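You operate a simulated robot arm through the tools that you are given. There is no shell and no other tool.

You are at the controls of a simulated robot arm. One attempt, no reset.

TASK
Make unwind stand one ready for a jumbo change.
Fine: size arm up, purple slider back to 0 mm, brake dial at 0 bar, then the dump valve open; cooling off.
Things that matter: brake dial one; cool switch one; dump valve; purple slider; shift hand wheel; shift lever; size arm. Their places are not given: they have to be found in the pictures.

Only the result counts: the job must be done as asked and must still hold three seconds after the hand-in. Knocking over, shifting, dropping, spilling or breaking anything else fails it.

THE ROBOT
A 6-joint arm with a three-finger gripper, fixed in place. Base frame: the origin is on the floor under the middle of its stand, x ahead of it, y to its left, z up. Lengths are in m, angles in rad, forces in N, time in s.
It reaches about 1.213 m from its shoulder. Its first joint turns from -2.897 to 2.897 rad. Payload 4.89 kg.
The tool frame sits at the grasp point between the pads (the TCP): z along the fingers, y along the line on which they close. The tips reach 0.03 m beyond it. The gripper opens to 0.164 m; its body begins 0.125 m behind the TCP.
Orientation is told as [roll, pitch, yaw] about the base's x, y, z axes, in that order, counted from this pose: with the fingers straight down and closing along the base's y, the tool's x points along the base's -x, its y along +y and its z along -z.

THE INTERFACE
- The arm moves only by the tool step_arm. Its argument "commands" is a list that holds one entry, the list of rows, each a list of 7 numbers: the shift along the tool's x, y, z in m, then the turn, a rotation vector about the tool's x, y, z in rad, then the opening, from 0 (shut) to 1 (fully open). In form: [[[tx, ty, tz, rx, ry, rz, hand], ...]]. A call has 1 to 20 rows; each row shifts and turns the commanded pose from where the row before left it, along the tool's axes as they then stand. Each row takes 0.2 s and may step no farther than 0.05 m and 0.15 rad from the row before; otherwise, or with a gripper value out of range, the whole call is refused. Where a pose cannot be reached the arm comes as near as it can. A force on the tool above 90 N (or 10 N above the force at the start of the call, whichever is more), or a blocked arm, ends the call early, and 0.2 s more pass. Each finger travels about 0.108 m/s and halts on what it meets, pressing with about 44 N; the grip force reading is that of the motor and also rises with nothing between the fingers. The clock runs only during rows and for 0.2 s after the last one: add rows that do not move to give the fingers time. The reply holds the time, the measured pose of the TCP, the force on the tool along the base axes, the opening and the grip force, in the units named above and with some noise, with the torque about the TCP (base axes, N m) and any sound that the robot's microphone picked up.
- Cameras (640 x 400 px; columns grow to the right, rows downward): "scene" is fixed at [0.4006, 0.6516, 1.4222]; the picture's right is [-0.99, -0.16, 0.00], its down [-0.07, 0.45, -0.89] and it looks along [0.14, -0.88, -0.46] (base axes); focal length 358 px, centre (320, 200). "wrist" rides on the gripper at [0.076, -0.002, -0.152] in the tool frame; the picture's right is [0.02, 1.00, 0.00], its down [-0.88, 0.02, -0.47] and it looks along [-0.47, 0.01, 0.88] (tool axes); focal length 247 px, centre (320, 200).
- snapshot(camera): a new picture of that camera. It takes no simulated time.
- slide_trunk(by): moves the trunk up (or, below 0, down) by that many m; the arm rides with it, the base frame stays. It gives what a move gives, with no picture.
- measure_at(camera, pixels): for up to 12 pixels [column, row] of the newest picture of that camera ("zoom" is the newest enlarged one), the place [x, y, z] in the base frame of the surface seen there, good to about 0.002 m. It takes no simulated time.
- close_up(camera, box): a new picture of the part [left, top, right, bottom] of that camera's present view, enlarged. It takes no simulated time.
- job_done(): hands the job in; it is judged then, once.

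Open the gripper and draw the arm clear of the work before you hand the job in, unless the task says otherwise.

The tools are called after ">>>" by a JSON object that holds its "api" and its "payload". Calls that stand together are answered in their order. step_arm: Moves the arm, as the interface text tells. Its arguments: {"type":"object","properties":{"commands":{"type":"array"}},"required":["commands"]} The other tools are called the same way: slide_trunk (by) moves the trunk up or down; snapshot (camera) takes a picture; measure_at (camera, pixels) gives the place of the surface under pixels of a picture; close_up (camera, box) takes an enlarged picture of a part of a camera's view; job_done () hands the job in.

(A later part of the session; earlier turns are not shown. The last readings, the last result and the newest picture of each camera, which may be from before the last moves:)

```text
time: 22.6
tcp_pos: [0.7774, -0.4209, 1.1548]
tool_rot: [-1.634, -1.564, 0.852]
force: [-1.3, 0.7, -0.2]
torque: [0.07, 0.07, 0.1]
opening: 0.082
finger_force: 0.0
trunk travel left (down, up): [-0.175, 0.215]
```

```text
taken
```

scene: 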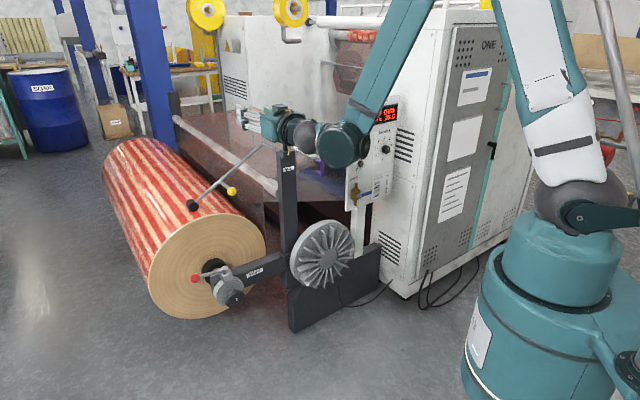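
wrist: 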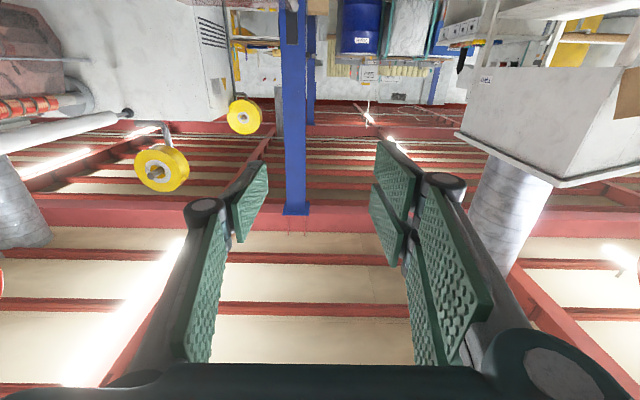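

The tool is horizontal and pointing along -n. Now I roll it -2.09 rad about tool z so the closing line is tangential to the size arm, with the camera up-right.

>>> {"api": "step_arm", "payload": {"commands": [[[0, 0, 0, 0, 0, -0.1496, 0.5], [0, 0, 0, 0, 0, -0.1496, 0.5], [0, 0, 0, 0, 0, -0.1496, 0.5], [0, 0, 0, 0, 0, -0.1496, 0.5], [0, 0, 0, 0, 0, -0.1496, 0.5], [0, 0, 0, 0, 0, -0.1496, 0.5], [0, 0, 0, 0, 0, -0.1496, 0.5], [0, 0, 0, 0, 0, -0.1496, 0.5], [0, 0, 0, 0, 0, -0.1496, 0.5], [0, 0, 0, 0, 0, -0.1496, 0.5], [0, 0, 0, 0, 0, -0.1496, 0.5], [0, 0, 0, 0, 0, -0.1496, 0.5], [0, 0, 0, 0, 0, -0.1496, 0.5], [0, 0, 0, 0, 0, -0.1496, 0.5]]]}}

>>> {"api": "snapshot", "payload": {"camera": "wrist"}}

```text
time: 25.6
tcp_pos: [0.7771, -0.4216, 1.1547]
tool_rot: [-1.567, 0.532, 0.786]
force: [0.1, -0.5, 0.0]
torque: [0.02, -0.01, -0.05]
opening: 0.0824
finger_force: 0.1
trunk travel left (down, up): [-0.175, 0.215]
```

```text
taken
```

wrist: 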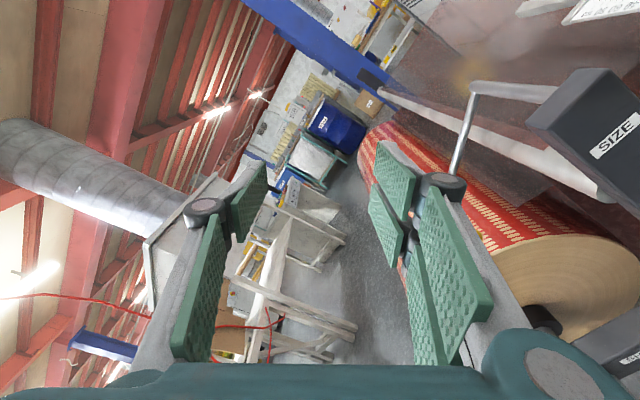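

Orientation checks out (y along the arm's tangent). I lower the hand to ball height z≈0.80 at u≈-0.277, staying about 0.17 m in front of the ball.

>>> {"api": "step_arm", "payload": {"commands": [[[-0.0252, 0.0365, 0.0063, 0, 0, 0, 0.5], [-0.0252, 0.0365, 0.0063, 0, 0, 0, 0.5], [-0.0252, 0.0365, 0.0063, 0, 0, 0, 0.5], [-0.0252, 0.0365, 0.0063, 0, 0, 0, 0.5], [-0.0252, 0.0365, 0.0063, 0, 0, 0, 0.5], [-0.0252, 0.0365, 0.0063, 0, 0, 0, 0.5], [-0.0252, 0.0365, 0.0063, 0, 0, 0, 0.5], [-0.0252, 0.0365, 0.0063, 0, 0, 0, 0.5]]]}}

>>> {"api": "snapshot", "payload": {"camera": "wrist"}}

>>> {"api": "snapshot", "payload": {"camera": "scene"}}

```text
time: 27.4
tcp_pos: [0.9283, -0.4756, 0.8914]
tool_rot: [-1.567, 0.528, 0.786]
force: [-1.9, 0.7, 2.5]
torque: [0.13, 0.15, 0.11]
opening: 0.0818
finger_force: 0.0
out of reach, approached as far as the arm can: row 3, 4, 5, 6, 7, 8
trunk travel left (down, up): [-0.175, 0.215]
```

```text
taken
```

wrist: 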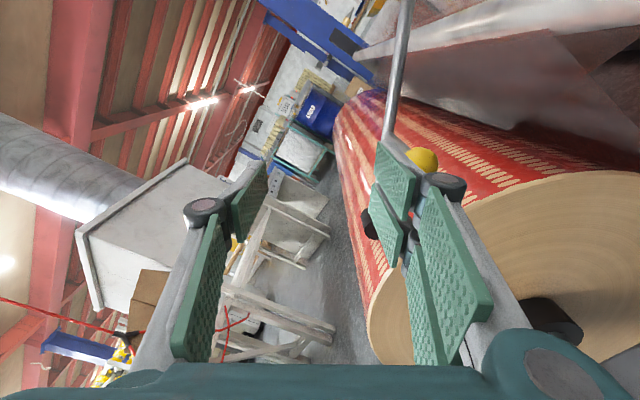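

```text
taken
```

scene: 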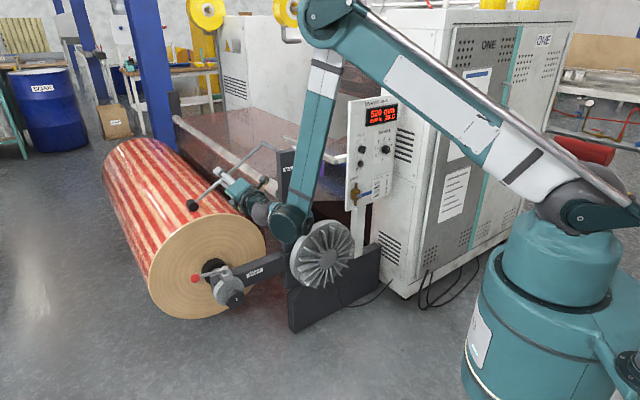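

Going lower was out of reach and the hand drifted forward (TCP now u=-0.32, w=-0.993, z=0.891). I back off along tool -z and then lower the trunk to gain reach at this height.

>>> {"api": "step_arm", "payload": {"commands": [[[0.02, -0.01, -0.04, 0, 0, 0, 0.5], [0.02, -0.01, -0.04, 0, 0, 0, 0.5]]]}}

```text
time: 28.0
tcp_pos: [0.8942, -0.4515, 0.9546]
tool_rot: [-1.567, 0.531, 0.787]
force: [2.2, -0.1, -2.2]
torque: [-0.22, -0.2, -0.13]
opening: 0.082
finger_force: 0.1
out of reach, approached as far as the arm can: row 1, 2
trunk travel left (down, up): [-0.175, 0.215]
```

I lower the trunk by 0.15 m; nothing is under the hand above z≈0.6.

>>> {"api": "slide_trunk", "payload": {"by": -0.15}}

>>> {"api": "snapshot", "payload": {"camera": "scene"}}

>>> {"api": "snapshot", "payload": {"camera": "wrist"}}

```text
time: 29.8
tcp_pos: [0.8927, -0.4497, 0.805]
tool_rot: [-1.57, 0.529, 0.787]
force: [-0.6, -0.4, 0.1]
torque: [-0.02, 0.0, -0.03]
opening: 0.082
finger_force: 0.0
trunk travel left (down, up): [-0.025, 0.365]
```

```text
taken
```

scene: 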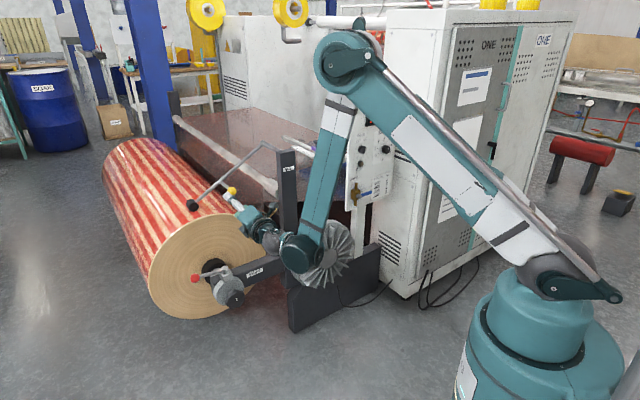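

```text
taken
```

wrist: 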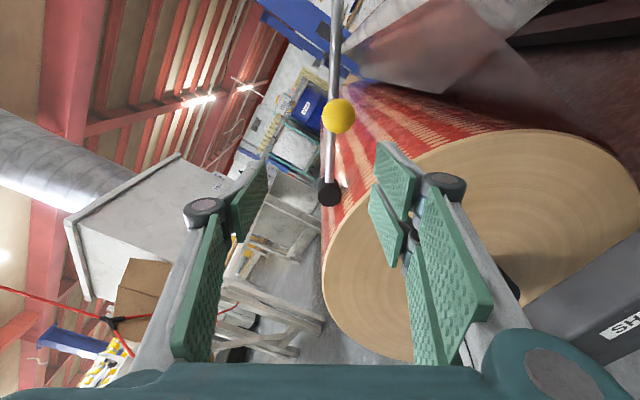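

The ball is visible at (338,116) in the wrist view. I measure it and the rod.

>>> {"api": "close_up", "payload": {"camera": "wrist", "box": [300, 70, 380, 220]}}

>>> {"api": "measure_at", "payload": {"camera": "wrist", "pixels": [[338, 116], [326, 116], [350, 116], [338, 104], [338, 128], [331, 192], [335, 60], [329, 160]]}}

```text
2.67 times, centred on (340, 145) of wrist
```

zoom: 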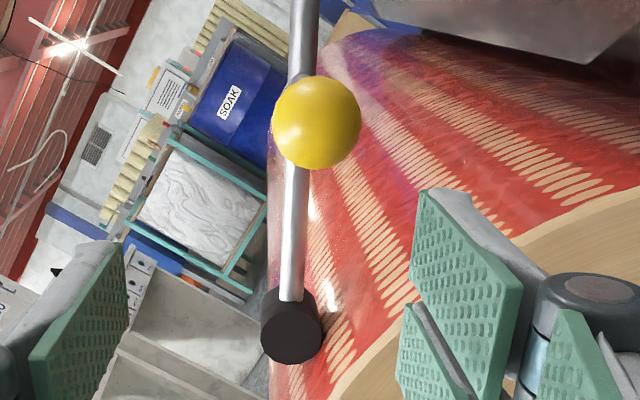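

```text
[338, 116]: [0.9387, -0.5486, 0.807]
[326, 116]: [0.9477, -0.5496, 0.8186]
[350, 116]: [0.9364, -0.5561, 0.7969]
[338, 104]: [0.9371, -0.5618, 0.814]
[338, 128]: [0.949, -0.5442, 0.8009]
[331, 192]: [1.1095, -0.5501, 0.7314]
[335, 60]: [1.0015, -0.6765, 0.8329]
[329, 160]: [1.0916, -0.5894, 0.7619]
```

Ball centre ≈(0.9525,-0.560,0.803). I align laterally first, then advance toward it.

>>> {"api": "step_arm", "payload": {"commands": [[[0.0298, 0.0198, 0, 0, 0, 0, 0.5], [0, 0, 0.03, 0, 0, 0, 0.5], [0, 0, 0.03, 0, 0, 0, 0.5]]]}}

>>> {"api": "snapshot", "payload": {"camera": "wrist"}}

```text
time: 30.6
tcp_pos: [0.9179, -0.5213, 0.8122]
tool_rot: [-1.57, 0.53, 0.786]
force: [0.3, -0.3, 0.6]
torque: [0.05, 0.06, -0.02]
opening: 0.0821
finger_force: 0.1
out of reach, approached as far as the arm can: row 1
trunk travel left (down, up): [-0.025, 0.365]
```

```text
taken
```

wrist: 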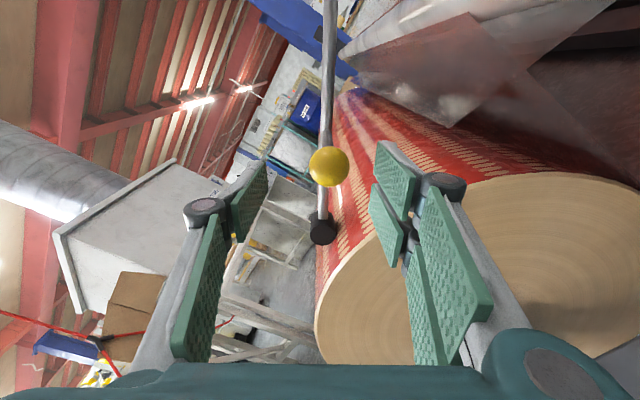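

The ball is centred between the fingers, ahead by ~0.05 m. I trim by ~9 mm along y and advance to it.

>>> {"api": "step_arm", "payload": {"commands": [[[-0.001, 0.0047, 0.025, 0, 0, 0, 0.5], [-0.001, 0.0046, 0.025, 0, 0, 0, 0.5], [0, 0, 0, 0, 0, 0, 0.5]]]}}

>>> {"api": "snapshot", "payload": {"camera": "wrist"}}

>>> {"api": "close_up", "payload": {"camera": "scene", "box": [170, 150, 298, 240]}}

```text
time: 31.4
tcp_pos: [0.9522, -0.5605, 0.8025]
tool_rot: [-1.569, 0.528, 0.787]
force: [-0.6, 0.4, 0.5]
torque: [0.06, 0.04, -0.02]
opening: 0.0822
finger_force: 0.2
trunk travel left (down, up): [-0.025, 0.365]
```

```text
taken
```

wrist: 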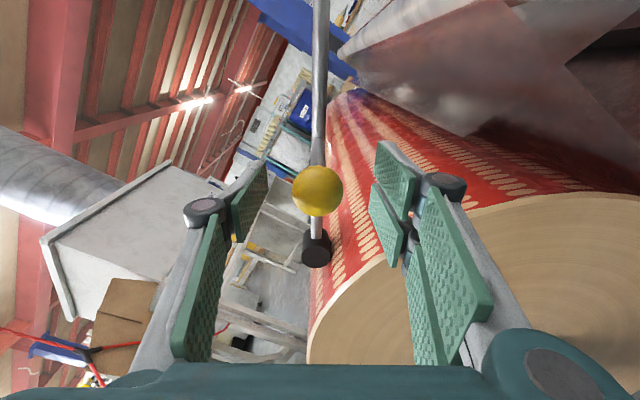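

```text
4.44 times, centred on (234, 195) of scene
```

zoom: 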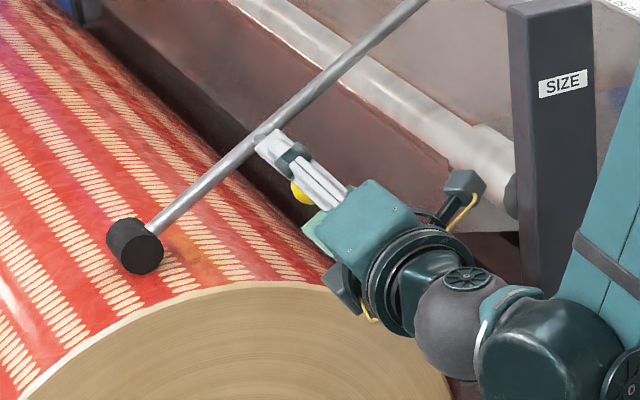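

The fingers straddle the ball. I close to a loose cage (~0.044 m) and start lifting along the arc about the pivot (u=-0.072, z=0.924, r=0.2385), turning the tool with the arm.

>>> {"api": "step_arm", "payload": {"commands": [[[0, 0, 0, 0, 0, 0, 0.26], [0, 0, 0, 0, 0, 0, 0.26], [0.0012, -0.0238, 0, 0, 0, 0.1, 0.26], [0.0012, -0.0238, 0, 0, 0, 0.1, 0.26], [0.0012, -0.0238, 0, 0, 0, 0.1, 0.26], [0.0012, -0.0238, 0, 0, 0, 0.1, 0.26]]]}}

>>> {"api": "snapshot", "payload": {"camera": "wrist"}}

>>> {"api": "snapshot", "payload": {"camera": "scene"}}

```text
time: 32.8
tcp_pos: [0.9724, -0.5366, 0.8935]
tool_rot: [-1.57, 0.129, 0.787]
force: [-1.9, -0.5, -3.6]
torque: [-0.07, -0.02, -0.04]
opening: 0.044
finger_force: 1.8
trunk travel left (down, up): [-0.025, 0.365]
```

```text
taken
```

wrist: 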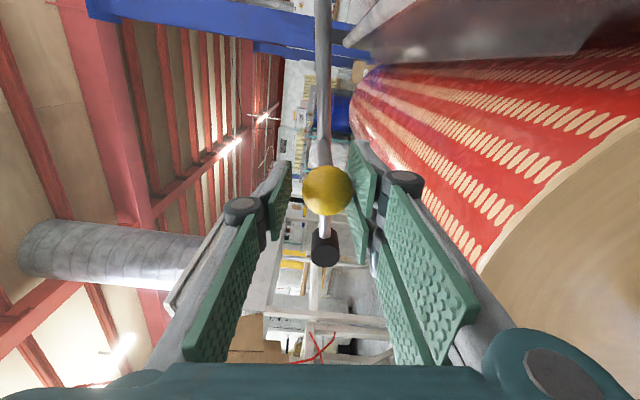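

```text
taken
```

scene: 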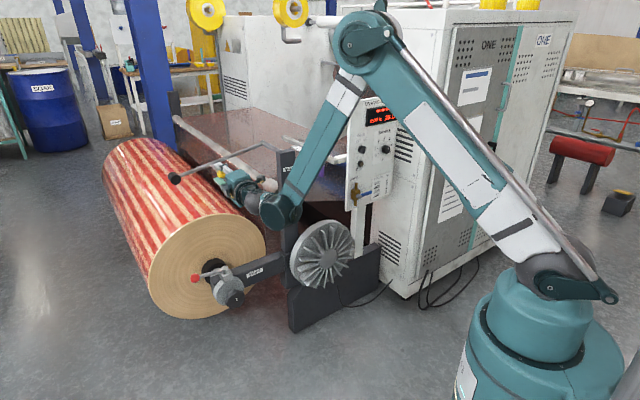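

The arm is lifting smoothly (≈4 N). I continue the arc by 0.8 rad.

>>> {"api": "step_arm", "payload": {"commands": [[[0.0012, -0.0238, 0, 0, 0, 0.1, 0.26], [0.0012, -0.0238, 0, 0, 0, 0.1, 0.26], [0.0012, -0.0238, 0, 0, 0, 0.1, 0.26], [0.0012, -0.0238, 0, 0, 0, 0.1, 0.26], [0.0012, -0.0238, 0, 0, 0, 0.1, 0.26], [0.0012, -0.0238, 0, 0, 0, 0.1, 0.26], [0.0012, -0.0238, 0, 0, 0, 0.1, 0.26], [0.0012, -0.0238, 0, 0, 0, 0.1, 0.26]]]}}

>>> {"api": "snapshot", "payload": {"camera": "wrist"}}

>>> {"api": "snapshot", "payload": {"camera": "scene"}}

```text
time: 34.3
tcp_pos: [0.9583, -0.5573, 1.0337]
tool_rot: [-1.562, -0.534, 0.788]
force: [23.8, 17.0, -78.9]
torque: [-0.59, 0.53, -0.4]
opening: 0.0752
finger_force: 40.0
trunk travel left (down, up): [-0.025, 0.365]
stopped in row 7: the force on the tool passed its limit at 101 N (the readings are from after the stop); the commanded pose is now the measured one
```

```text
taken
```

wrist: 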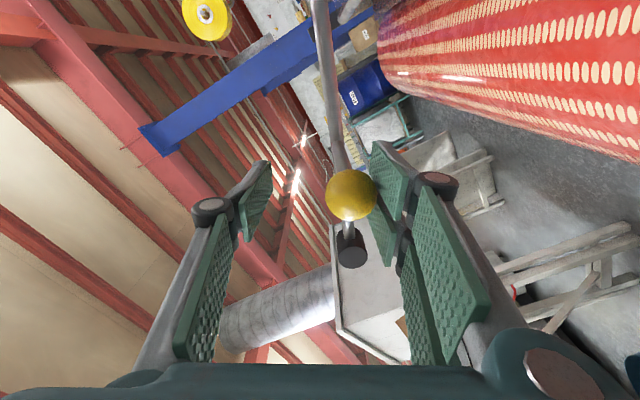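

```text
taken
```

scene: 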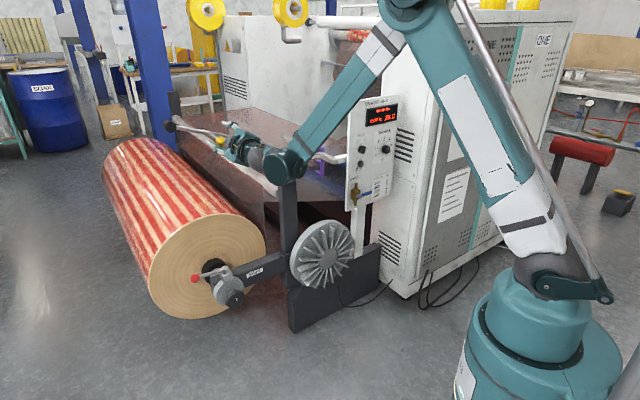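

The arm hit its upper stop (about 22–25° above horizontal) and the call ended. I look closely before easing off.

>>> {"api": "close_up", "payload": {"camera": "scene", "box": [150, 90, 310, 200]}}

>>> {"api": "close_up", "payload": {"camera": "wrist", "box": [180, 130, 480, 300]}}

>>> {"api": "measure_at", "payload": {"camera": "wrist", "pixels": [[350, 195], [350, 250], [335, 120], [330, 80], [250, 200], [390, 180], [385, 220]]}}

```text
3.64 times, centred on (230, 145) of scene
```

zoom: 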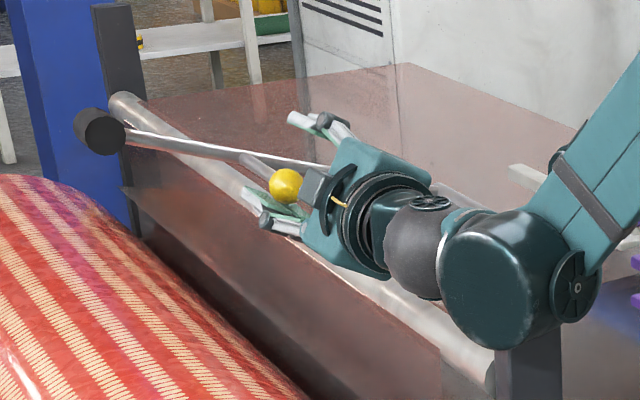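

```text
2.13 times, centred on (330, 215) of wrist
```

zoom: 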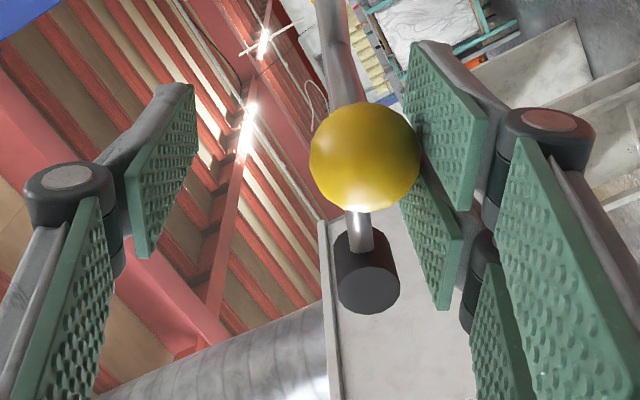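

```text
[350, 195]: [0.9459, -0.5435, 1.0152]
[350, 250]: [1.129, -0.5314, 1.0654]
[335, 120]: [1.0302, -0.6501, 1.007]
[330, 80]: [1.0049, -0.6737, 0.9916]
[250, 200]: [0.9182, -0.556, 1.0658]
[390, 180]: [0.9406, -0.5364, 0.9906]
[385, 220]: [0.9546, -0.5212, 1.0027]
```

The arm is at about 22.7° above horizontal against a hard stop, and the ball rests on the lower pads. I ease the hand down a little with the fingers held at the present opening, to see whether the arm stays up.

>>> {"api": "step_arm", "payload": {"commands": [[[0, 0.005, 0, 0, 0, 0, 0.46], [0, 0.005, 0, 0, 0, 0, 0.46], [0, 0, 0, 0, 0, 0, 0.46]]]}}

>>> {"api": "close_up", "payload": {"camera": "wrist", "box": [180, 130, 480, 300]}}

```text
time: 35.1
tcp_pos: [0.956, -0.5553, 1.031]
tool_rot: [-1.568, -0.536, 0.786]
force: [0.7, -1.4, -2.0]
torque: [-0.06, 0.07, -0.07]
opening: 0.0757
finger_force: 0.4
trunk travel left (down, up): [-0.025, 0.365]
```

```text
2.13 times, centred on (330, 215) of wrist
```

zoom: 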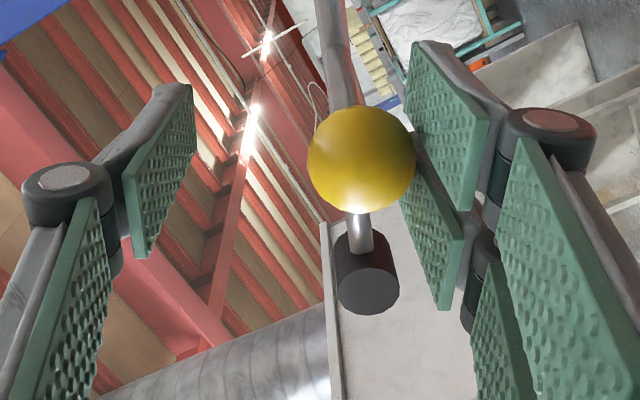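

The load dropped to ~2 N. I ease 15 mm further to see whether the ball stays behind.

>>> {"api": "step_arm", "payload": {"commands": [[[0, 0.005, 0, 0, 0, 0, 0.46], [0, 0.005, 0, 0, 0, 0, 0.46], [0, 0.005, 0, 0, 0, 0, 0.46], [0, 0, 0, 0, 0, 0, 0.46]]]}}

>>> {"api": "close_up", "payload": {"camera": "wrist", "box": [180, 130, 480, 300]}}

>>> {"api": "measure_at", "payload": {"camera": "scene", "pixels": [[172, 122]]}}

```text
time: 36.1
tcp_pos: [0.963, -0.5491, 1.0193]
tool_rot: [-1.569, -0.533, 0.787]
force: [-0.5, -0.3, 0.6]
torque: [0.01, 0.01, -0.01]
opening: 0.0757
finger_force: 0.0
trunk travel left (down, up): [-0.025, 0.365]
```

```text
2.13 times, centred on (330, 215) of wrist
```

zoom: 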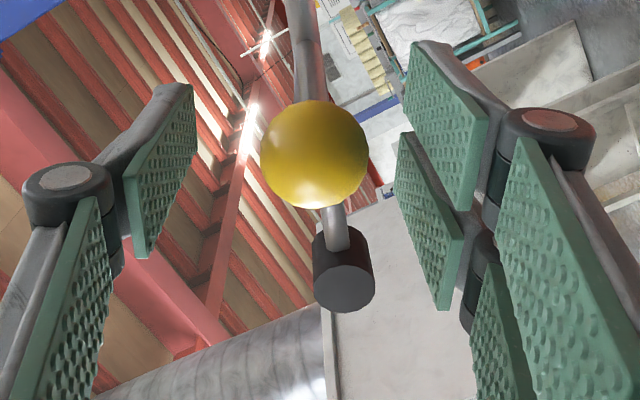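

```text
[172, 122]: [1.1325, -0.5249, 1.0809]
```

The ball stays put on its own: the size arm holds up. I back straight out along tool -z, then check.

>>> {"api": "step_arm", "payload": {"commands": [[[0, -0.003, -0.03, 0, 0, 0, 0.46], [0, 0, -0.04, 0, 0, 0, 0.46], [0, 0, -0.045, 0, 0, 0, 0.46], [0, 0, -0.045, 0, 0, 0, 0.46]]]}}

>>> {"api": "snapshot", "payload": {"camera": "scene"}}

>>> {"api": "snapshot", "payload": {"camera": "wrist"}}

```text
time: 37.1
tcp_pos: [0.8467, -0.4374, 1.0243]
tool_rot: [-1.565, -0.533, 0.785]
force: [1.7, -1.9, -1.2]
torque: [-0.14, -0.15, -0.01]
opening: 0.0754
finger_force: 0.1
trunk travel left (down, up): [-0.025, 0.365]
```

```text
taken
```

scene: 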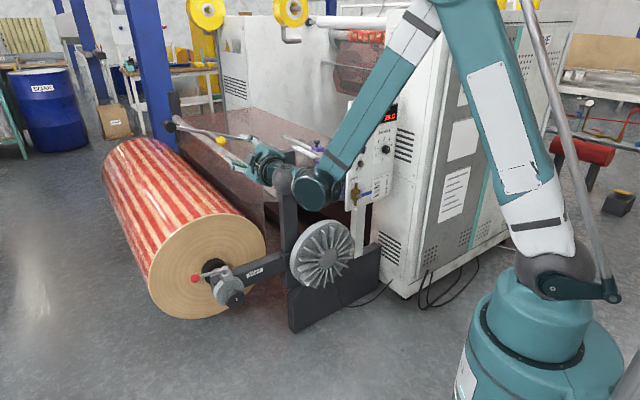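

```text
taken
```

wrist: 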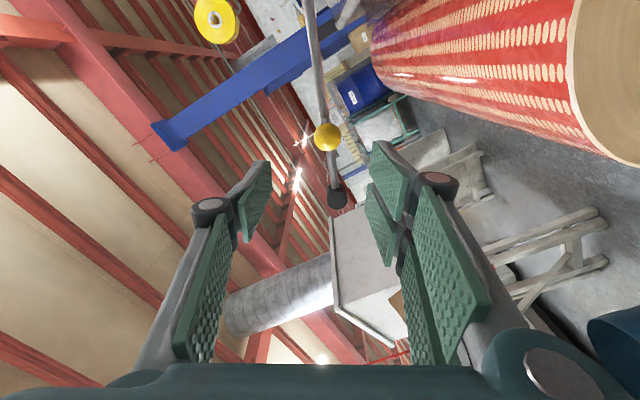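

The size arm stays up after release. Now I move the hand in front of the panel: back and to the right toward the COOL switch (u≈0.248, z≈0.93), staying ~0.1 m off the panel.

>>> {"api": "step_arm", "payload": {"commands": [[[0.02, -0.008, -0.04, 0, 0, 0, 0.46], [0.0425, -0.016, -0.01, 0, 0, 0, 0.46], [0.0425, -0.016, -0.01, 0, 0, 0, 0.46], [0.0425, -0.016, -0.01, 0, 0, 0, 0.46], [0.0425, -0.016, -0.01, 0, 0, 0, 0.46], [0.0425, -0.016, -0.01, 0, 0, 0, 0.46]]]}}

>>> {"api": "snapshot", "payload": {"camera": "scene"}}

```text
time: 38.5
tcp_pos: [0.6109, -0.5468, 0.9788]
tool_rot: [-1.568, -0.533, 0.79]
force: [1.4, 1.1, -0.4]
torque: [-0.02, 0.01, -0.2]
opening: 0.0753
finger_force: 0.1
trunk travel left (down, up): [-0.025, 0.365]
```

```text
taken
```

scene: 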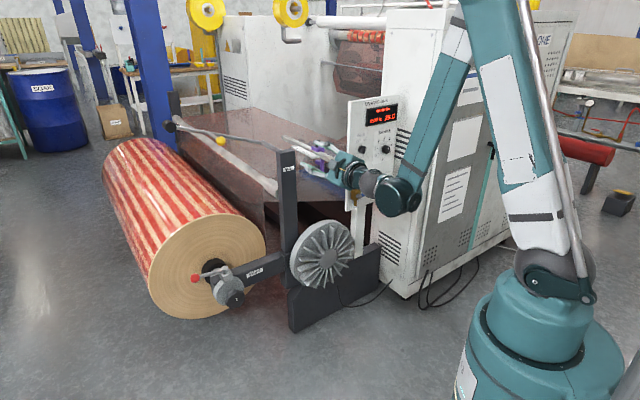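

The arm is fine and the size arm still up. I continue to in front of the COOL switch.

>>> {"api": "step_arm", "payload": {"commands": [[[0.0396, -0.0152, -0.007, 0, 0, 0, 0.46], [0.0396, -0.0152, -0.007, 0, 0, 0, 0.46], [0.0396, -0.0152, -0.007, 0, 0, 0, 0.46], [0.0396, -0.0152, -0.007, 0, 0, 0, 0.46], [0.0396, -0.0152, -0.007, 0, 0, 0, 0.46], [0.0396, -0.0152, -0.007, 0, 0, 0, 0.46], [0.0396, -0.0152, -0.007, 0, 0, 0, 0.46]]]}}

>>> {"api": "snapshot", "payload": {"camera": "wrist"}}

>>> {"api": "snapshot", "payload": {"camera": "scene"}}

```text
time: 40.1
tcp_pos: [0.376, -0.73, 0.9512]
tool_rot: [-1.568, -0.535, 0.789]
force: [0.8, 1.1, 0.0]
torque: [0.02, 0.02, -0.22]
opening: 0.0755
finger_force: 0.1
out of reach, approached as far as the arm can: row 2, 3, 4, 6
trunk travel left (down, up): [-0.025, 0.365]
```

```text
taken
```

wrist: 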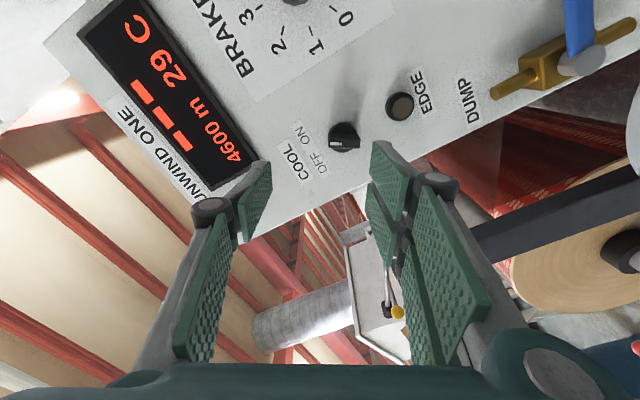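

```text
taken
```

scene: 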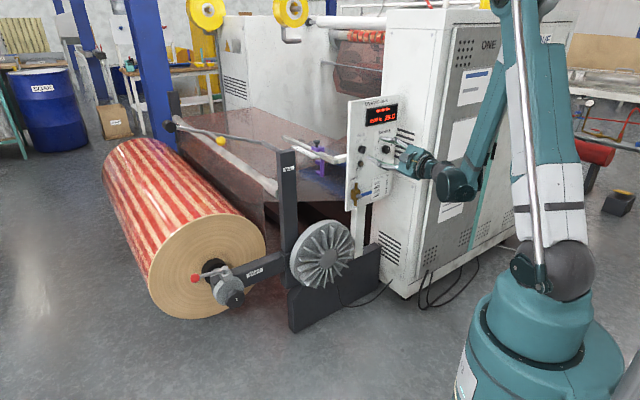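

The COOL knob appears at (345,138) and the BRAKE dial at the top in the wrist view. I zoom in on the COOL knob.

>>> {"api": "close_up", "payload": {"camera": "wrist", "box": [270, 70, 430, 190]}}

>>> {"api": "measure_at", "payload": {"camera": "zoom", "pixels": [[280, 245], [305, 238], [255, 240], [300, 280], [345, 265], [290, 225], [260, 270], [320, 230], [170, 310], [130, 280], [300, 252], [320, 252]]}}

```text
3.33 times, centred on (350, 130) of wrist
```

zoom: 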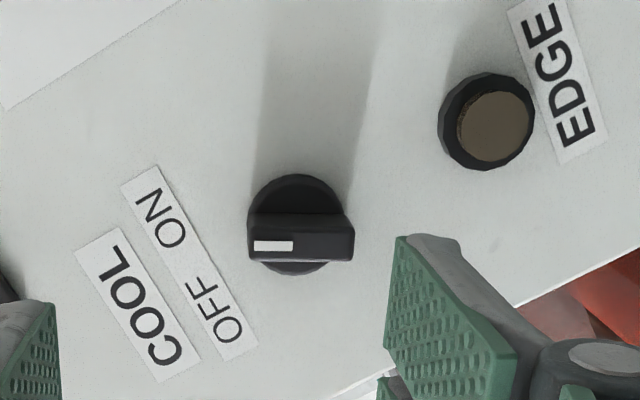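

```text
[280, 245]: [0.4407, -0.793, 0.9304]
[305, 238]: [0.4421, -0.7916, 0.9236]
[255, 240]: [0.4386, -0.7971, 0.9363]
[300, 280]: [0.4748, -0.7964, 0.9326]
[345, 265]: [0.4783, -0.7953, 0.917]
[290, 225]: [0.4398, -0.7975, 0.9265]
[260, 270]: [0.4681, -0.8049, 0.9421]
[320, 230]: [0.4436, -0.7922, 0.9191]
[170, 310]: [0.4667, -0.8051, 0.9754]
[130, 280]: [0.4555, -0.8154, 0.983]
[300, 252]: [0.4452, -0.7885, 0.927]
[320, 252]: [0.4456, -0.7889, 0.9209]
```

COOL knob: centre u≈0.247, z≈0.925, bar tilted 29° right (ON), front at w=-0.873. I roll the hand +90° so the pads will straddle the bar's broad sides.

>>> {"api": "step_arm", "payload": {"commands": [[[0, 0, 0, 0, 0, 0.1428, 0.4], [0, 0, 0, 0, 0, 0.1428, 0.4], [0, 0, 0, 0, 0, 0.1428, 0.4], [0, 0, 0, 0, 0, 0.1428, 0.4], [0, 0, 0, 0, 0, 0.1428, 0.4], [0, 0, 0, 0, 0, 0.1428, 0.4], [0, 0, 0, 0, 0, 0.1428, 0.4], [0, 0, 0, 0, 0, 0.1428, 0.4], [0, 0, 0, 0, 0, 0.1428, 0.4], [0, 0, 0, 0, 0, 0.1428, 0.4], [0, 0, 0, 0, 0, 0.1428, 0.4]]]}}

>>> {"api": "snapshot", "payload": {"camera": "wrist"}}

```text
time: 42.5
tcp_pos: [0.3744, -0.7299, 0.9488]
tool_rot: [1.568, -1.036, -2.348]
force: [0.6, 0.4, -0.2]
torque: [-0.02, -0.01, -0.03]
opening: 0.0658
finger_force: 0.1
trunk travel left (down, up): [-0.025, 0.365]
```

```text
taken
```

wrist: 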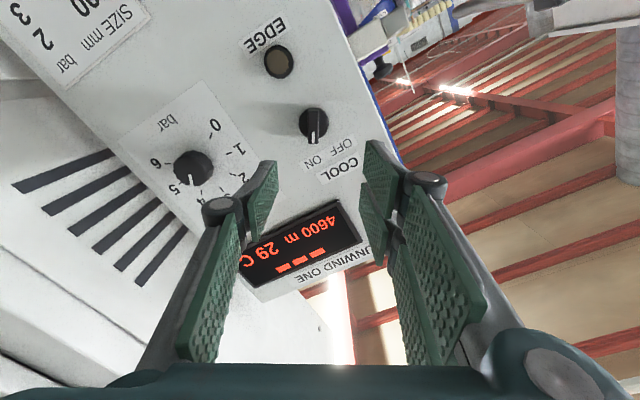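

The bar now lies vertical in the wrist image at (315,125), matching the pad line. I shift to centre on the knob and approach to ~13 mm before its front.

>>> {"api": "step_arm", "payload": {"commands": [[[0.006, -0.0021, 0.02, 0, 0, 0, 0.35], [0.008, -0.003, 0.02, 0, 0, 0, 0.35], [0.0086, -0.0034, 0.01, 0, 0, 0, 0.35]]]}}

>>> {"api": "snapshot", "payload": {"camera": "wrist"}}

```text
time: 43.3
tcp_pos: [0.4116, -0.7627, 0.9255]
tool_rot: [1.565, -1.037, -2.349]
force: [-0.1, 1.7, 0.7]
torque: [0.04, 0.08, -0.07]
opening: 0.0573
finger_force: 0.0
trunk travel left (down, up): [-0.025, 0.365]
```

```text
taken
```

wrist: 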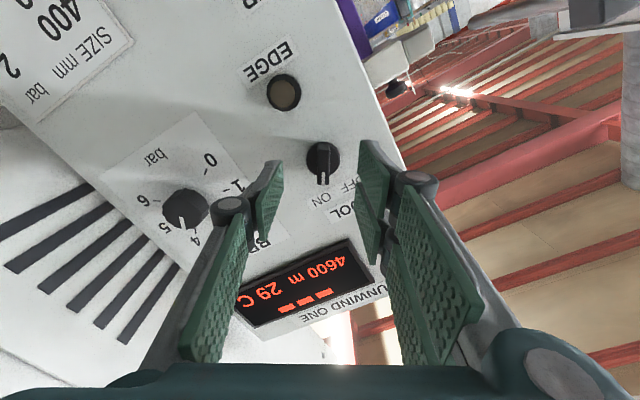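

The knob sits centred between the pads at (322,160). I measure it again from here.

>>> {"api": "close_up", "payload": {"camera": "wrist", "box": [272, 125, 372, 200]}}

>>> {"api": "measure_at", "payload": {"camera": "zoom", "pixels": [[322, 175], [322, 200], [322, 225], [322, 280], [300, 200], [345, 200], [270, 200], [390, 200], [322, 120], [300, 270], [345, 270], [322, 150]]}}

```text
5.33 times, centred on (322, 162) of wrist
```

zoom: 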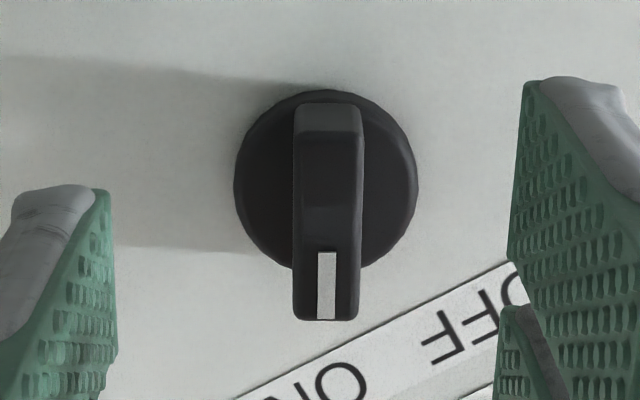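

```text
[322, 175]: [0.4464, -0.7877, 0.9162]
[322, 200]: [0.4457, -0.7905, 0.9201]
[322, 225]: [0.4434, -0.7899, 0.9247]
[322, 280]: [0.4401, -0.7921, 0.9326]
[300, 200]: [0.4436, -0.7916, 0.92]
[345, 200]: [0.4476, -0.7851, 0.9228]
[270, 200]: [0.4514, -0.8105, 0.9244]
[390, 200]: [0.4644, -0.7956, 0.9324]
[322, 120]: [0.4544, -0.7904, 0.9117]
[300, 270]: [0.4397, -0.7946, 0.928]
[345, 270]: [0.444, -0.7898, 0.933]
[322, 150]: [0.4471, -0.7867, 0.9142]
```

Disk front is at w=-0.891 and bar front at -0.873; centre u≈0.246, z≈0.925. I advance 27 mm so tips stop just before the disk, then close on the bar.

>>> {"api": "step_arm", "payload": {"commands": [[[0.0016, 0.0017, 0.014, 0, 0, 0, 0.35], [0, 0, 0.0126, 0, 0, 0, 0.35], [0, 0, 0, 0, 0, 0, 0.15], [0, 0, 0, 0, 0, 0, 0.0], [0, 0, 0, 0, 0, 0, 0.0]]]}}

>>> {"api": "snapshot", "payload": {"camera": "wrist"}}

>>> {"api": "close_up", "payload": {"camera": "wrist", "box": [252, 125, 392, 230]}}

```text
time: 44.5
tcp_pos: [0.4328, -0.7794, 0.9245]
tool_rot: [1.566, -1.038, -2.346]
force: [8.1, -2.3, 6.4]
torque: [-0.37, 0.11, 0.12]
opening: 0.0108
finger_force: 44.9
trunk travel left (down, up): [-0.025, 0.365]
```

```text
taken
```

wrist: 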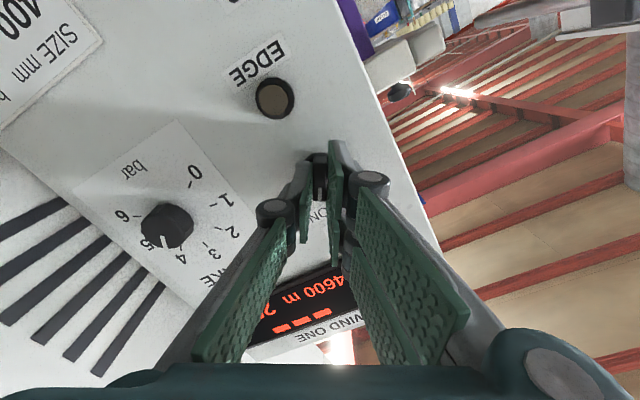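

```text
3.81 times, centred on (322, 178) of wrist
```

zoom: 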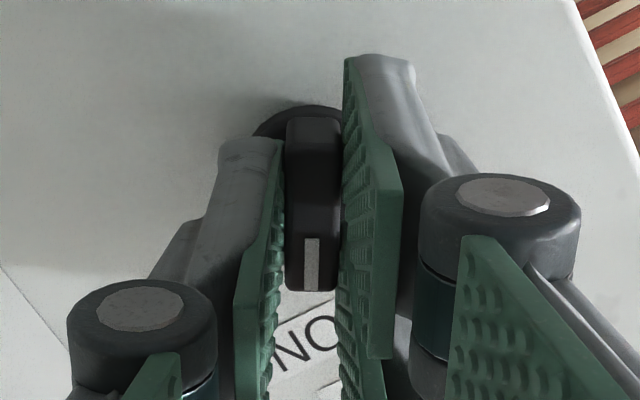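

The bar is gripped (opening 0.0108). I turn it counter-clockwise by 60° (toward OFF).

>>> {"api": "step_arm", "payload": {"commands": [[[0, 0, 0, 0, 0, -0.13, 0.0], [0, 0, 0, 0, 0, -0.13, 0.0], [0, 0, 0, 0, 0, -0.13, 0.0], [0, 0, 0, 0, 0, -0.13, 0.0], [0, 0, 0, 0, 0, -0.13, 0.0], [0, 0, 0, 0, 0, -0.13, 0.0], [0, 0, 0, 0, 0, -0.13, 0.0], [0, 0, 0, 0, 0, -0.13, 0.0]]]}}

>>> {"api": "close_up", "payload": {"camera": "wrist", "box": [252, 125, 392, 230]}}

>>> {"api": "close_up", "payload": {"camera": "scene", "box": [340, 125, 404, 165]}}

```text
time: 46.3
tcp_pos: [0.4332, -0.7794, 0.9262]
tool_rot: [-1.565, -1.061, 0.783]
force: [-3.4, -5.5, 7.3]
torque: [0.33, 0.39, -0.67]
opening: 0.0107
finger_force: 45.4
trunk travel left (down, up): [-0.025, 0.365]
```

```text
3.81 times, centred on (322, 178) of wrist
```

zoom: 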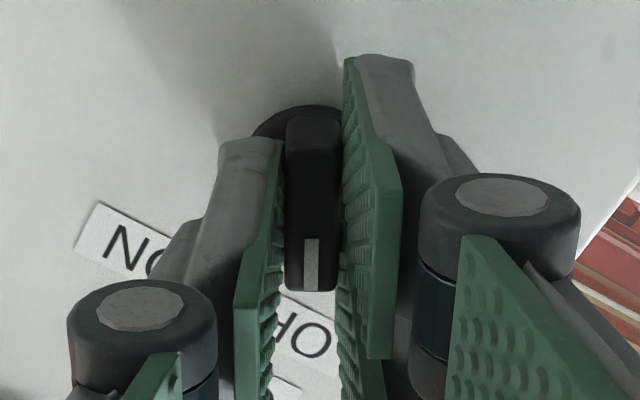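

```text
10.00 times, centred on (372, 145) of scene
```

zoom: 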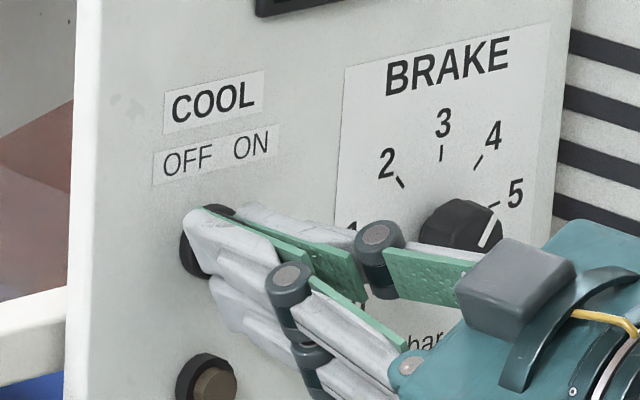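

The bar followed the hand and its mark points at OFF. I release and back off to check.

>>> {"api": "step_arm", "payload": {"commands": [[[0, 0, 0, 0, 0, 0, 0.2], [0, 0, 0, 0, 0, 0, 0.35], [0, 0, 0, 0, 0, 0, 0.35], [0, 0, -0.025, 0, 0, 0, 0.35], [0, 0, -0.015, 0, 0, 0, 0.35]]]}}

>>> {"api": "snapshot", "payload": {"camera": "wrist"}}

>>> {"api": "close_up", "payload": {"camera": "scene", "box": [340, 125, 404, 165]}}

```text
time: 47.5
tcp_pos: [0.4059, -0.7543, 0.9273]
tool_rot: [-1.557, -1.065, 0.781]
force: [-0.2, -1.4, -0.2]
torque: [-0.05, -0.05, 0.02]
opening: 0.0575
finger_force: 0.0
trunk travel left (down, up): [-0.025, 0.365]
```

```text
taken
```

wrist: 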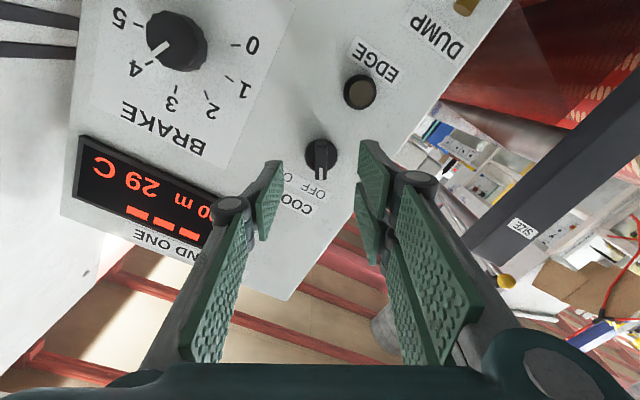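

```text
10.00 times, centred on (372, 145) of scene
```

zoom: 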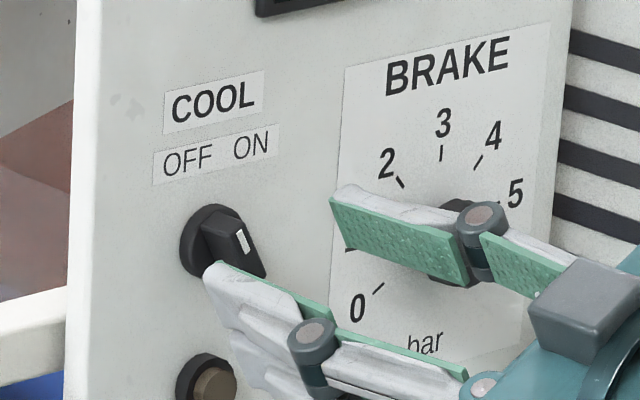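

COOL is now at OFF and stays. Next the brake dial; I check where the cabinet's front-left edge is for clearance.

>>> {"api": "measure_at", "payload": {"camera": "scene", "pixels": [[414, 160], [418, 160], [422, 160], [426, 160], [430, 160], [440, 160], [410, 100], [420, 100], [430, 100], [440, 100], [400, 180], [408, 180]]}}

>>> {"api": "snapshot", "payload": {"camera": "scene"}}

>>> {"api": "measure_at", "payload": {"camera": "scene", "pixels": [[405, 60], [415, 60], [425, 60], [435, 60], [445, 60], [405, 250], [410, 250], [415, 250], [420, 250], [425, 250], [435, 250]]}}

```text
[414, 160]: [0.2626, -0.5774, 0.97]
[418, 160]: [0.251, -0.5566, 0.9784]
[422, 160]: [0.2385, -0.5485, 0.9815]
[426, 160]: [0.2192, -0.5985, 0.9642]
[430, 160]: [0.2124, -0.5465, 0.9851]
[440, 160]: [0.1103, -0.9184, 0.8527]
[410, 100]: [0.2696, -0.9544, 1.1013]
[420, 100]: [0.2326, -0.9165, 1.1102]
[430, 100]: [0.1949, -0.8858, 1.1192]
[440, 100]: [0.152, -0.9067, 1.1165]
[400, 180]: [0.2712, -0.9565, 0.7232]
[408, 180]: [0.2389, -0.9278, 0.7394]
```

```text
taken
```

scene: 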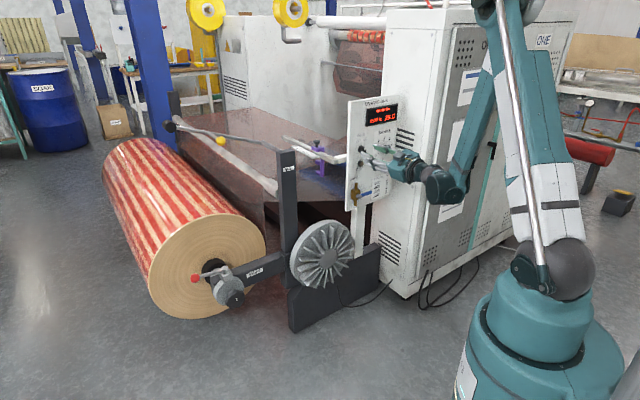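

```text
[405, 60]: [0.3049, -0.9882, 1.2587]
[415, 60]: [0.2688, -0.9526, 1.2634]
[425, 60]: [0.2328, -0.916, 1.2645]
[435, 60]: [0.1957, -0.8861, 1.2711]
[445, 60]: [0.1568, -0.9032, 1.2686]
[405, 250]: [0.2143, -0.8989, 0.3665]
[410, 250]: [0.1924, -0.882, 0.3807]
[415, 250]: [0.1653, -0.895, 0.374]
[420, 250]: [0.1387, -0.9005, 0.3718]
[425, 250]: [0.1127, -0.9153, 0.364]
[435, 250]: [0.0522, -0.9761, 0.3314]
```

The cabinet's front edge is at u≈0.485, w≈-0.75, so I keep the camera off the right side: I'll start the dial grip at roll +140° and end at -28°. First I shift the hand in front of the dial.

>>> {"api": "step_arm", "payload": {"commands": [[[0.0, 0.0, -0.015, 0, 0, 0, 0.4], [0.03, -0.0341, 0, 0, 0, 0, 0.4], [0.03, -0.0341, 0, 0, 0, 0, 0.4], [0.03, -0.0341, 0, 0, 0, 0, 0.4]]]}}

>>> {"api": "snapshot", "payload": {"camera": "wrist"}}

>>> {"api": "snapshot", "payload": {"camera": "scene"}}

```text
time: 48.5
tcp_pos: [0.3014, -0.8383, 0.9061]
tool_rot: [-1.567, -1.062, 0.785]
force: [1.1, 0.6, 0.3]
torque: [0.14, 0.15, -0.23]
opening: 0.0655
finger_force: 0.0
out of reach, approached as far as the arm can: row 1
trunk travel left (down, up): [-0.025, 0.365]
```

```text
taken
```

wrist: 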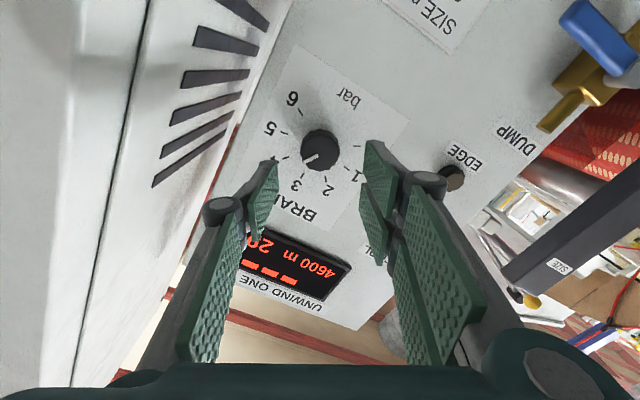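

```text
taken
```

scene: 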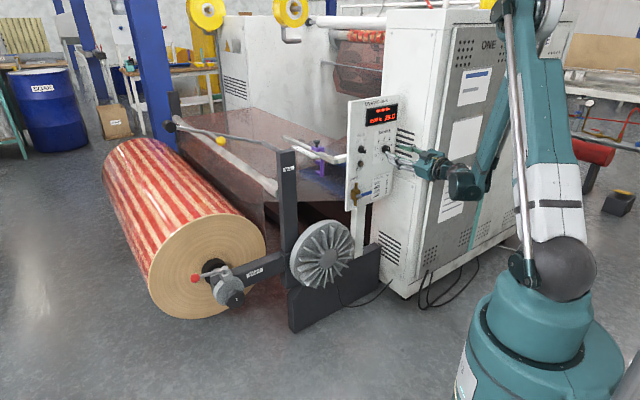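

The dial shows at (320,150), its mark toward 4. I zoom in and measure it.

>>> {"api": "close_up", "payload": {"camera": "wrist", "box": [260, 80, 380, 200]}}

>>> {"api": "measure_at", "payload": {"camera": "zoom", "pixels": [[320, 235], [260, 235], [375, 235], [320, 180], [320, 290], [280, 260], [300, 250], [345, 215], [250, 200], [400, 270], [300, 160], [420, 200]]}}

```text
3.33 times, centred on (320, 140) of wrist
```

zoom: 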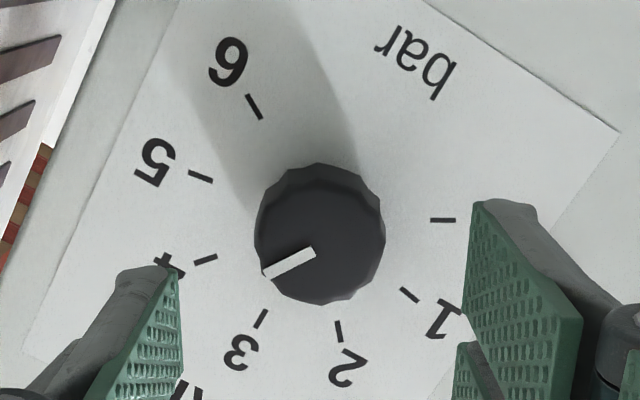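

```text
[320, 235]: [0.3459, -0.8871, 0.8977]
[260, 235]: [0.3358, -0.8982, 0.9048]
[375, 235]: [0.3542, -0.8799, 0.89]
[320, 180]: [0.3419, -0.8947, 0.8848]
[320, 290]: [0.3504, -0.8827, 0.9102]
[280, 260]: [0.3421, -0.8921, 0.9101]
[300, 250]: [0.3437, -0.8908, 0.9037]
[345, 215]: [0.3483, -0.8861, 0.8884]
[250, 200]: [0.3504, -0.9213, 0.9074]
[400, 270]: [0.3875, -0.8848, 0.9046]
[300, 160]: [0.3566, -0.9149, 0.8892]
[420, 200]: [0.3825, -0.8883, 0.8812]
```

I measure the ticks from this view and zoom in on the dial's mark for its angle.

>>> {"api": "measure_at", "payload": {"camera": "zoom", "pixels": [[443, 219], [410, 295], [338, 330], [260, 318], [205, 260], [200, 177], [253, 106], [455, 219], [430, 219], [313, 254], [268, 271], [290, 262]]}}

>>> {"api": "close_up", "payload": {"camera": "wrist", "box": [300, 124, 344, 176]}}

>>> {"api": "measure_at", "payload": {"camera": "zoom", "pixels": [[300, 235], [250, 255], [200, 275], [280, 243], [225, 265], [320, 200], [150, 200], [470, 200]]}}

```text
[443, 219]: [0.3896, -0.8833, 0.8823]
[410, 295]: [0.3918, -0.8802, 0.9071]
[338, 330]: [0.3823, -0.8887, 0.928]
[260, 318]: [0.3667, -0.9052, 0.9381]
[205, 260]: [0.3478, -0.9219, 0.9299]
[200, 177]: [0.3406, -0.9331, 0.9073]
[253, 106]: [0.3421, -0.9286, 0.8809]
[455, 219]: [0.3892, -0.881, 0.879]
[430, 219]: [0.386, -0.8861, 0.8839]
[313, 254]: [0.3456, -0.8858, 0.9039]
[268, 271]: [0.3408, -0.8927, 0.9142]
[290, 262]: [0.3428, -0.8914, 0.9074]
```

```text
7.69 times, centred on (322, 150) of wrist
```

zoom: 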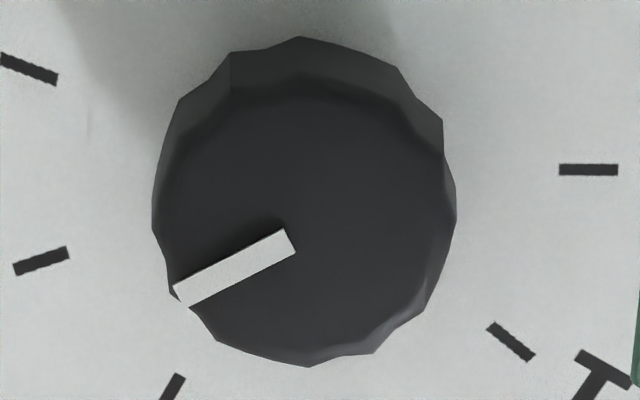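

```text
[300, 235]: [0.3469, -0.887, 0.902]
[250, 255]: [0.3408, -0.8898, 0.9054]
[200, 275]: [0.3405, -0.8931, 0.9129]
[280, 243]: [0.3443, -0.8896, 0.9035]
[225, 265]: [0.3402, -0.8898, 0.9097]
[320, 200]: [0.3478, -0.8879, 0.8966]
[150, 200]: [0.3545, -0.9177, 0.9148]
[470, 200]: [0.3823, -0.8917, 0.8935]
```

Ticks give 40° per bar with the dial centre at u≈0.3815, z≈0.899 and the mark at +40° (4 bar), so I need 160° counter-clockwise. I pre-roll the hand +166° in front of the dial.

>>> {"api": "step_arm", "payload": {"commands": [[[0, 0, 0, 0, 0, 0.145, 0.4], [0, 0, 0, 0, 0, 0.145, 0.4], [0, 0, 0, 0, 0, 0.145, 0.4], [0, 0, 0, 0, 0, 0.145, 0.4], [0, 0, 0, 0, 0, 0.145, 0.4], [0, 0, 0, 0, 0, 0.145, 0.4], [0, 0, 0, 0, 0, 0.145, 0.4], [0, 0, 0, 0, 0, 0.145, 0.4], [0, 0, 0, 0, 0, 0.145, 0.4], [0, 0, 0, 0, 0, 0.145, 0.4], [0, 0, 0, 0, 0, 0.145, 0.4], [0, 0, 0, 0, 0, 0.145, 0.4], [0, 0, 0, 0, 0, 0.145, 0.4], [0, 0, 0, 0, 0, 0.145, 0.4], [0, 0, 0, 0, 0, 0.145, 0.4], [0, 0, 0, 0, 0, 0.145, 0.4], [0, 0, 0, 0, 0, 0.145, 0.4], [0, 0, 0, 0, 0, 0.145, 0.4], [0, 0, 0, 0, 0, 0.145, 0.4], [0, 0, 0, 0, 0, 0.145, 0.4]]]}}

>>> {"api": "snapshot", "payload": {"camera": "wrist"}}

```text
time: 52.8
tcp_pos: [0.3801, -0.8617, 0.9346]
tool_rot: [1.915, 0.517, -2.336]
force: [-82.0, 37.5, 52.6]
torque: [-2.56, 0.02, -3.73]
opening: 0.0485
finger_force: 43.5
out of reach, approached as far as the arm can: row 14, 15, 16, 17, 18, 19, 20
trunk travel left (down, up): [-0.025, 0.365]
stopped in row 20: the force on the tool passed its limit at 112 N (the readings are from after the stop); the commanded pose is now the measured one
```

```text
taken
```

wrist: 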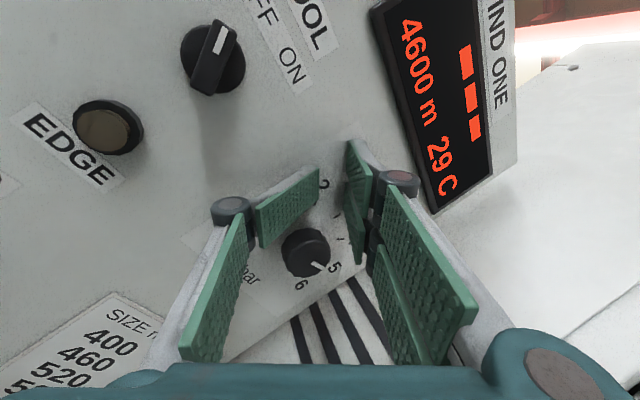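

The roll ran past the wrist limit, so the arm drifted and touched the panel. I back straight off along tool -z right away.

>>> {"api": "step_arm", "payload": {"commands": [[[0, 0, -0.015, 0, 0, 0, 0.4], [0, 0, -0.02, 0, 0, 0, 0.4], [0, 0, -0.025, 0, 0, 0, 0.4]]]}}

>>> {"api": "snapshot", "payload": {"camera": "wrist"}}

>>> {"api": "snapshot", "payload": {"camera": "scene"}}

```text
time: 53.6
tcp_pos: [0.3859, -0.8612, 0.9361]
tool_rot: [1.911, 0.515, -2.334]
force: [-1.5, 3.6, 2.8]
torque: [0.12, 0.06, 0.06]
opening: 0.0741
finger_force: 0.0
out of reach, approached as far as the arm can: row 1, 2, 3
trunk travel left (down, up): [-0.025, 0.365]
```

```text
taken
```

wrist: 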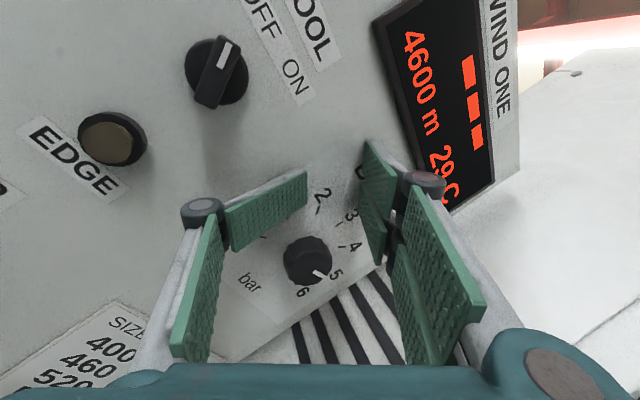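

```text
taken
```

scene: 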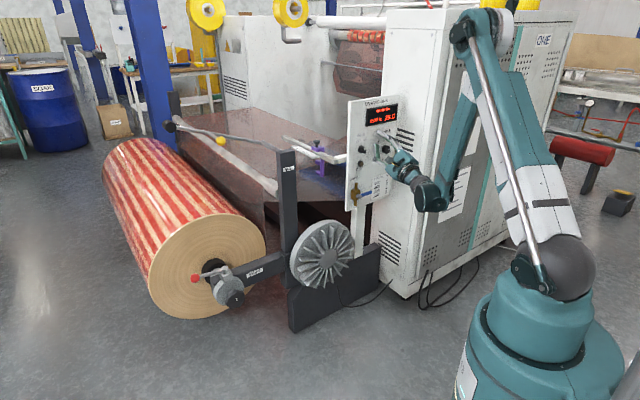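

The hand is free of load but cannot back up at the wrist limit. I roll back (negative about tool z) while retreating to leave the limit.

>>> {"api": "step_arm", "payload": {"commands": [[[0, 0, -0.02, 0, 0, -0.12, 0.4], [0, 0, -0.02, 0, 0, -0.12, 0.4]]]}}

>>> {"api": "snapshot", "payload": {"camera": "wrist"}}

```text
time: 54.2
tcp_pos: [0.3679, -0.8526, 0.9468]
tool_rot: [1.873, 0.286, -2.414]
force: [-0.9, 3.2, 0.5]
torque: [0.02, -0.06, 0.11]
opening: 0.0675
finger_force: 0.1
out of reach, approached as far as the arm can: row 1, 2
trunk travel left (down, up): [-0.025, 0.365]
```

```text
taken
```

wrist: 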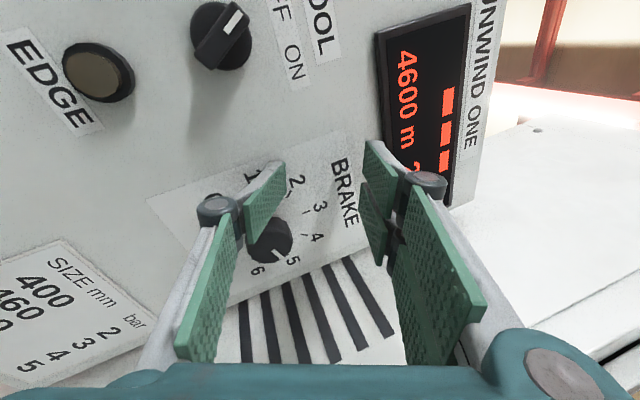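

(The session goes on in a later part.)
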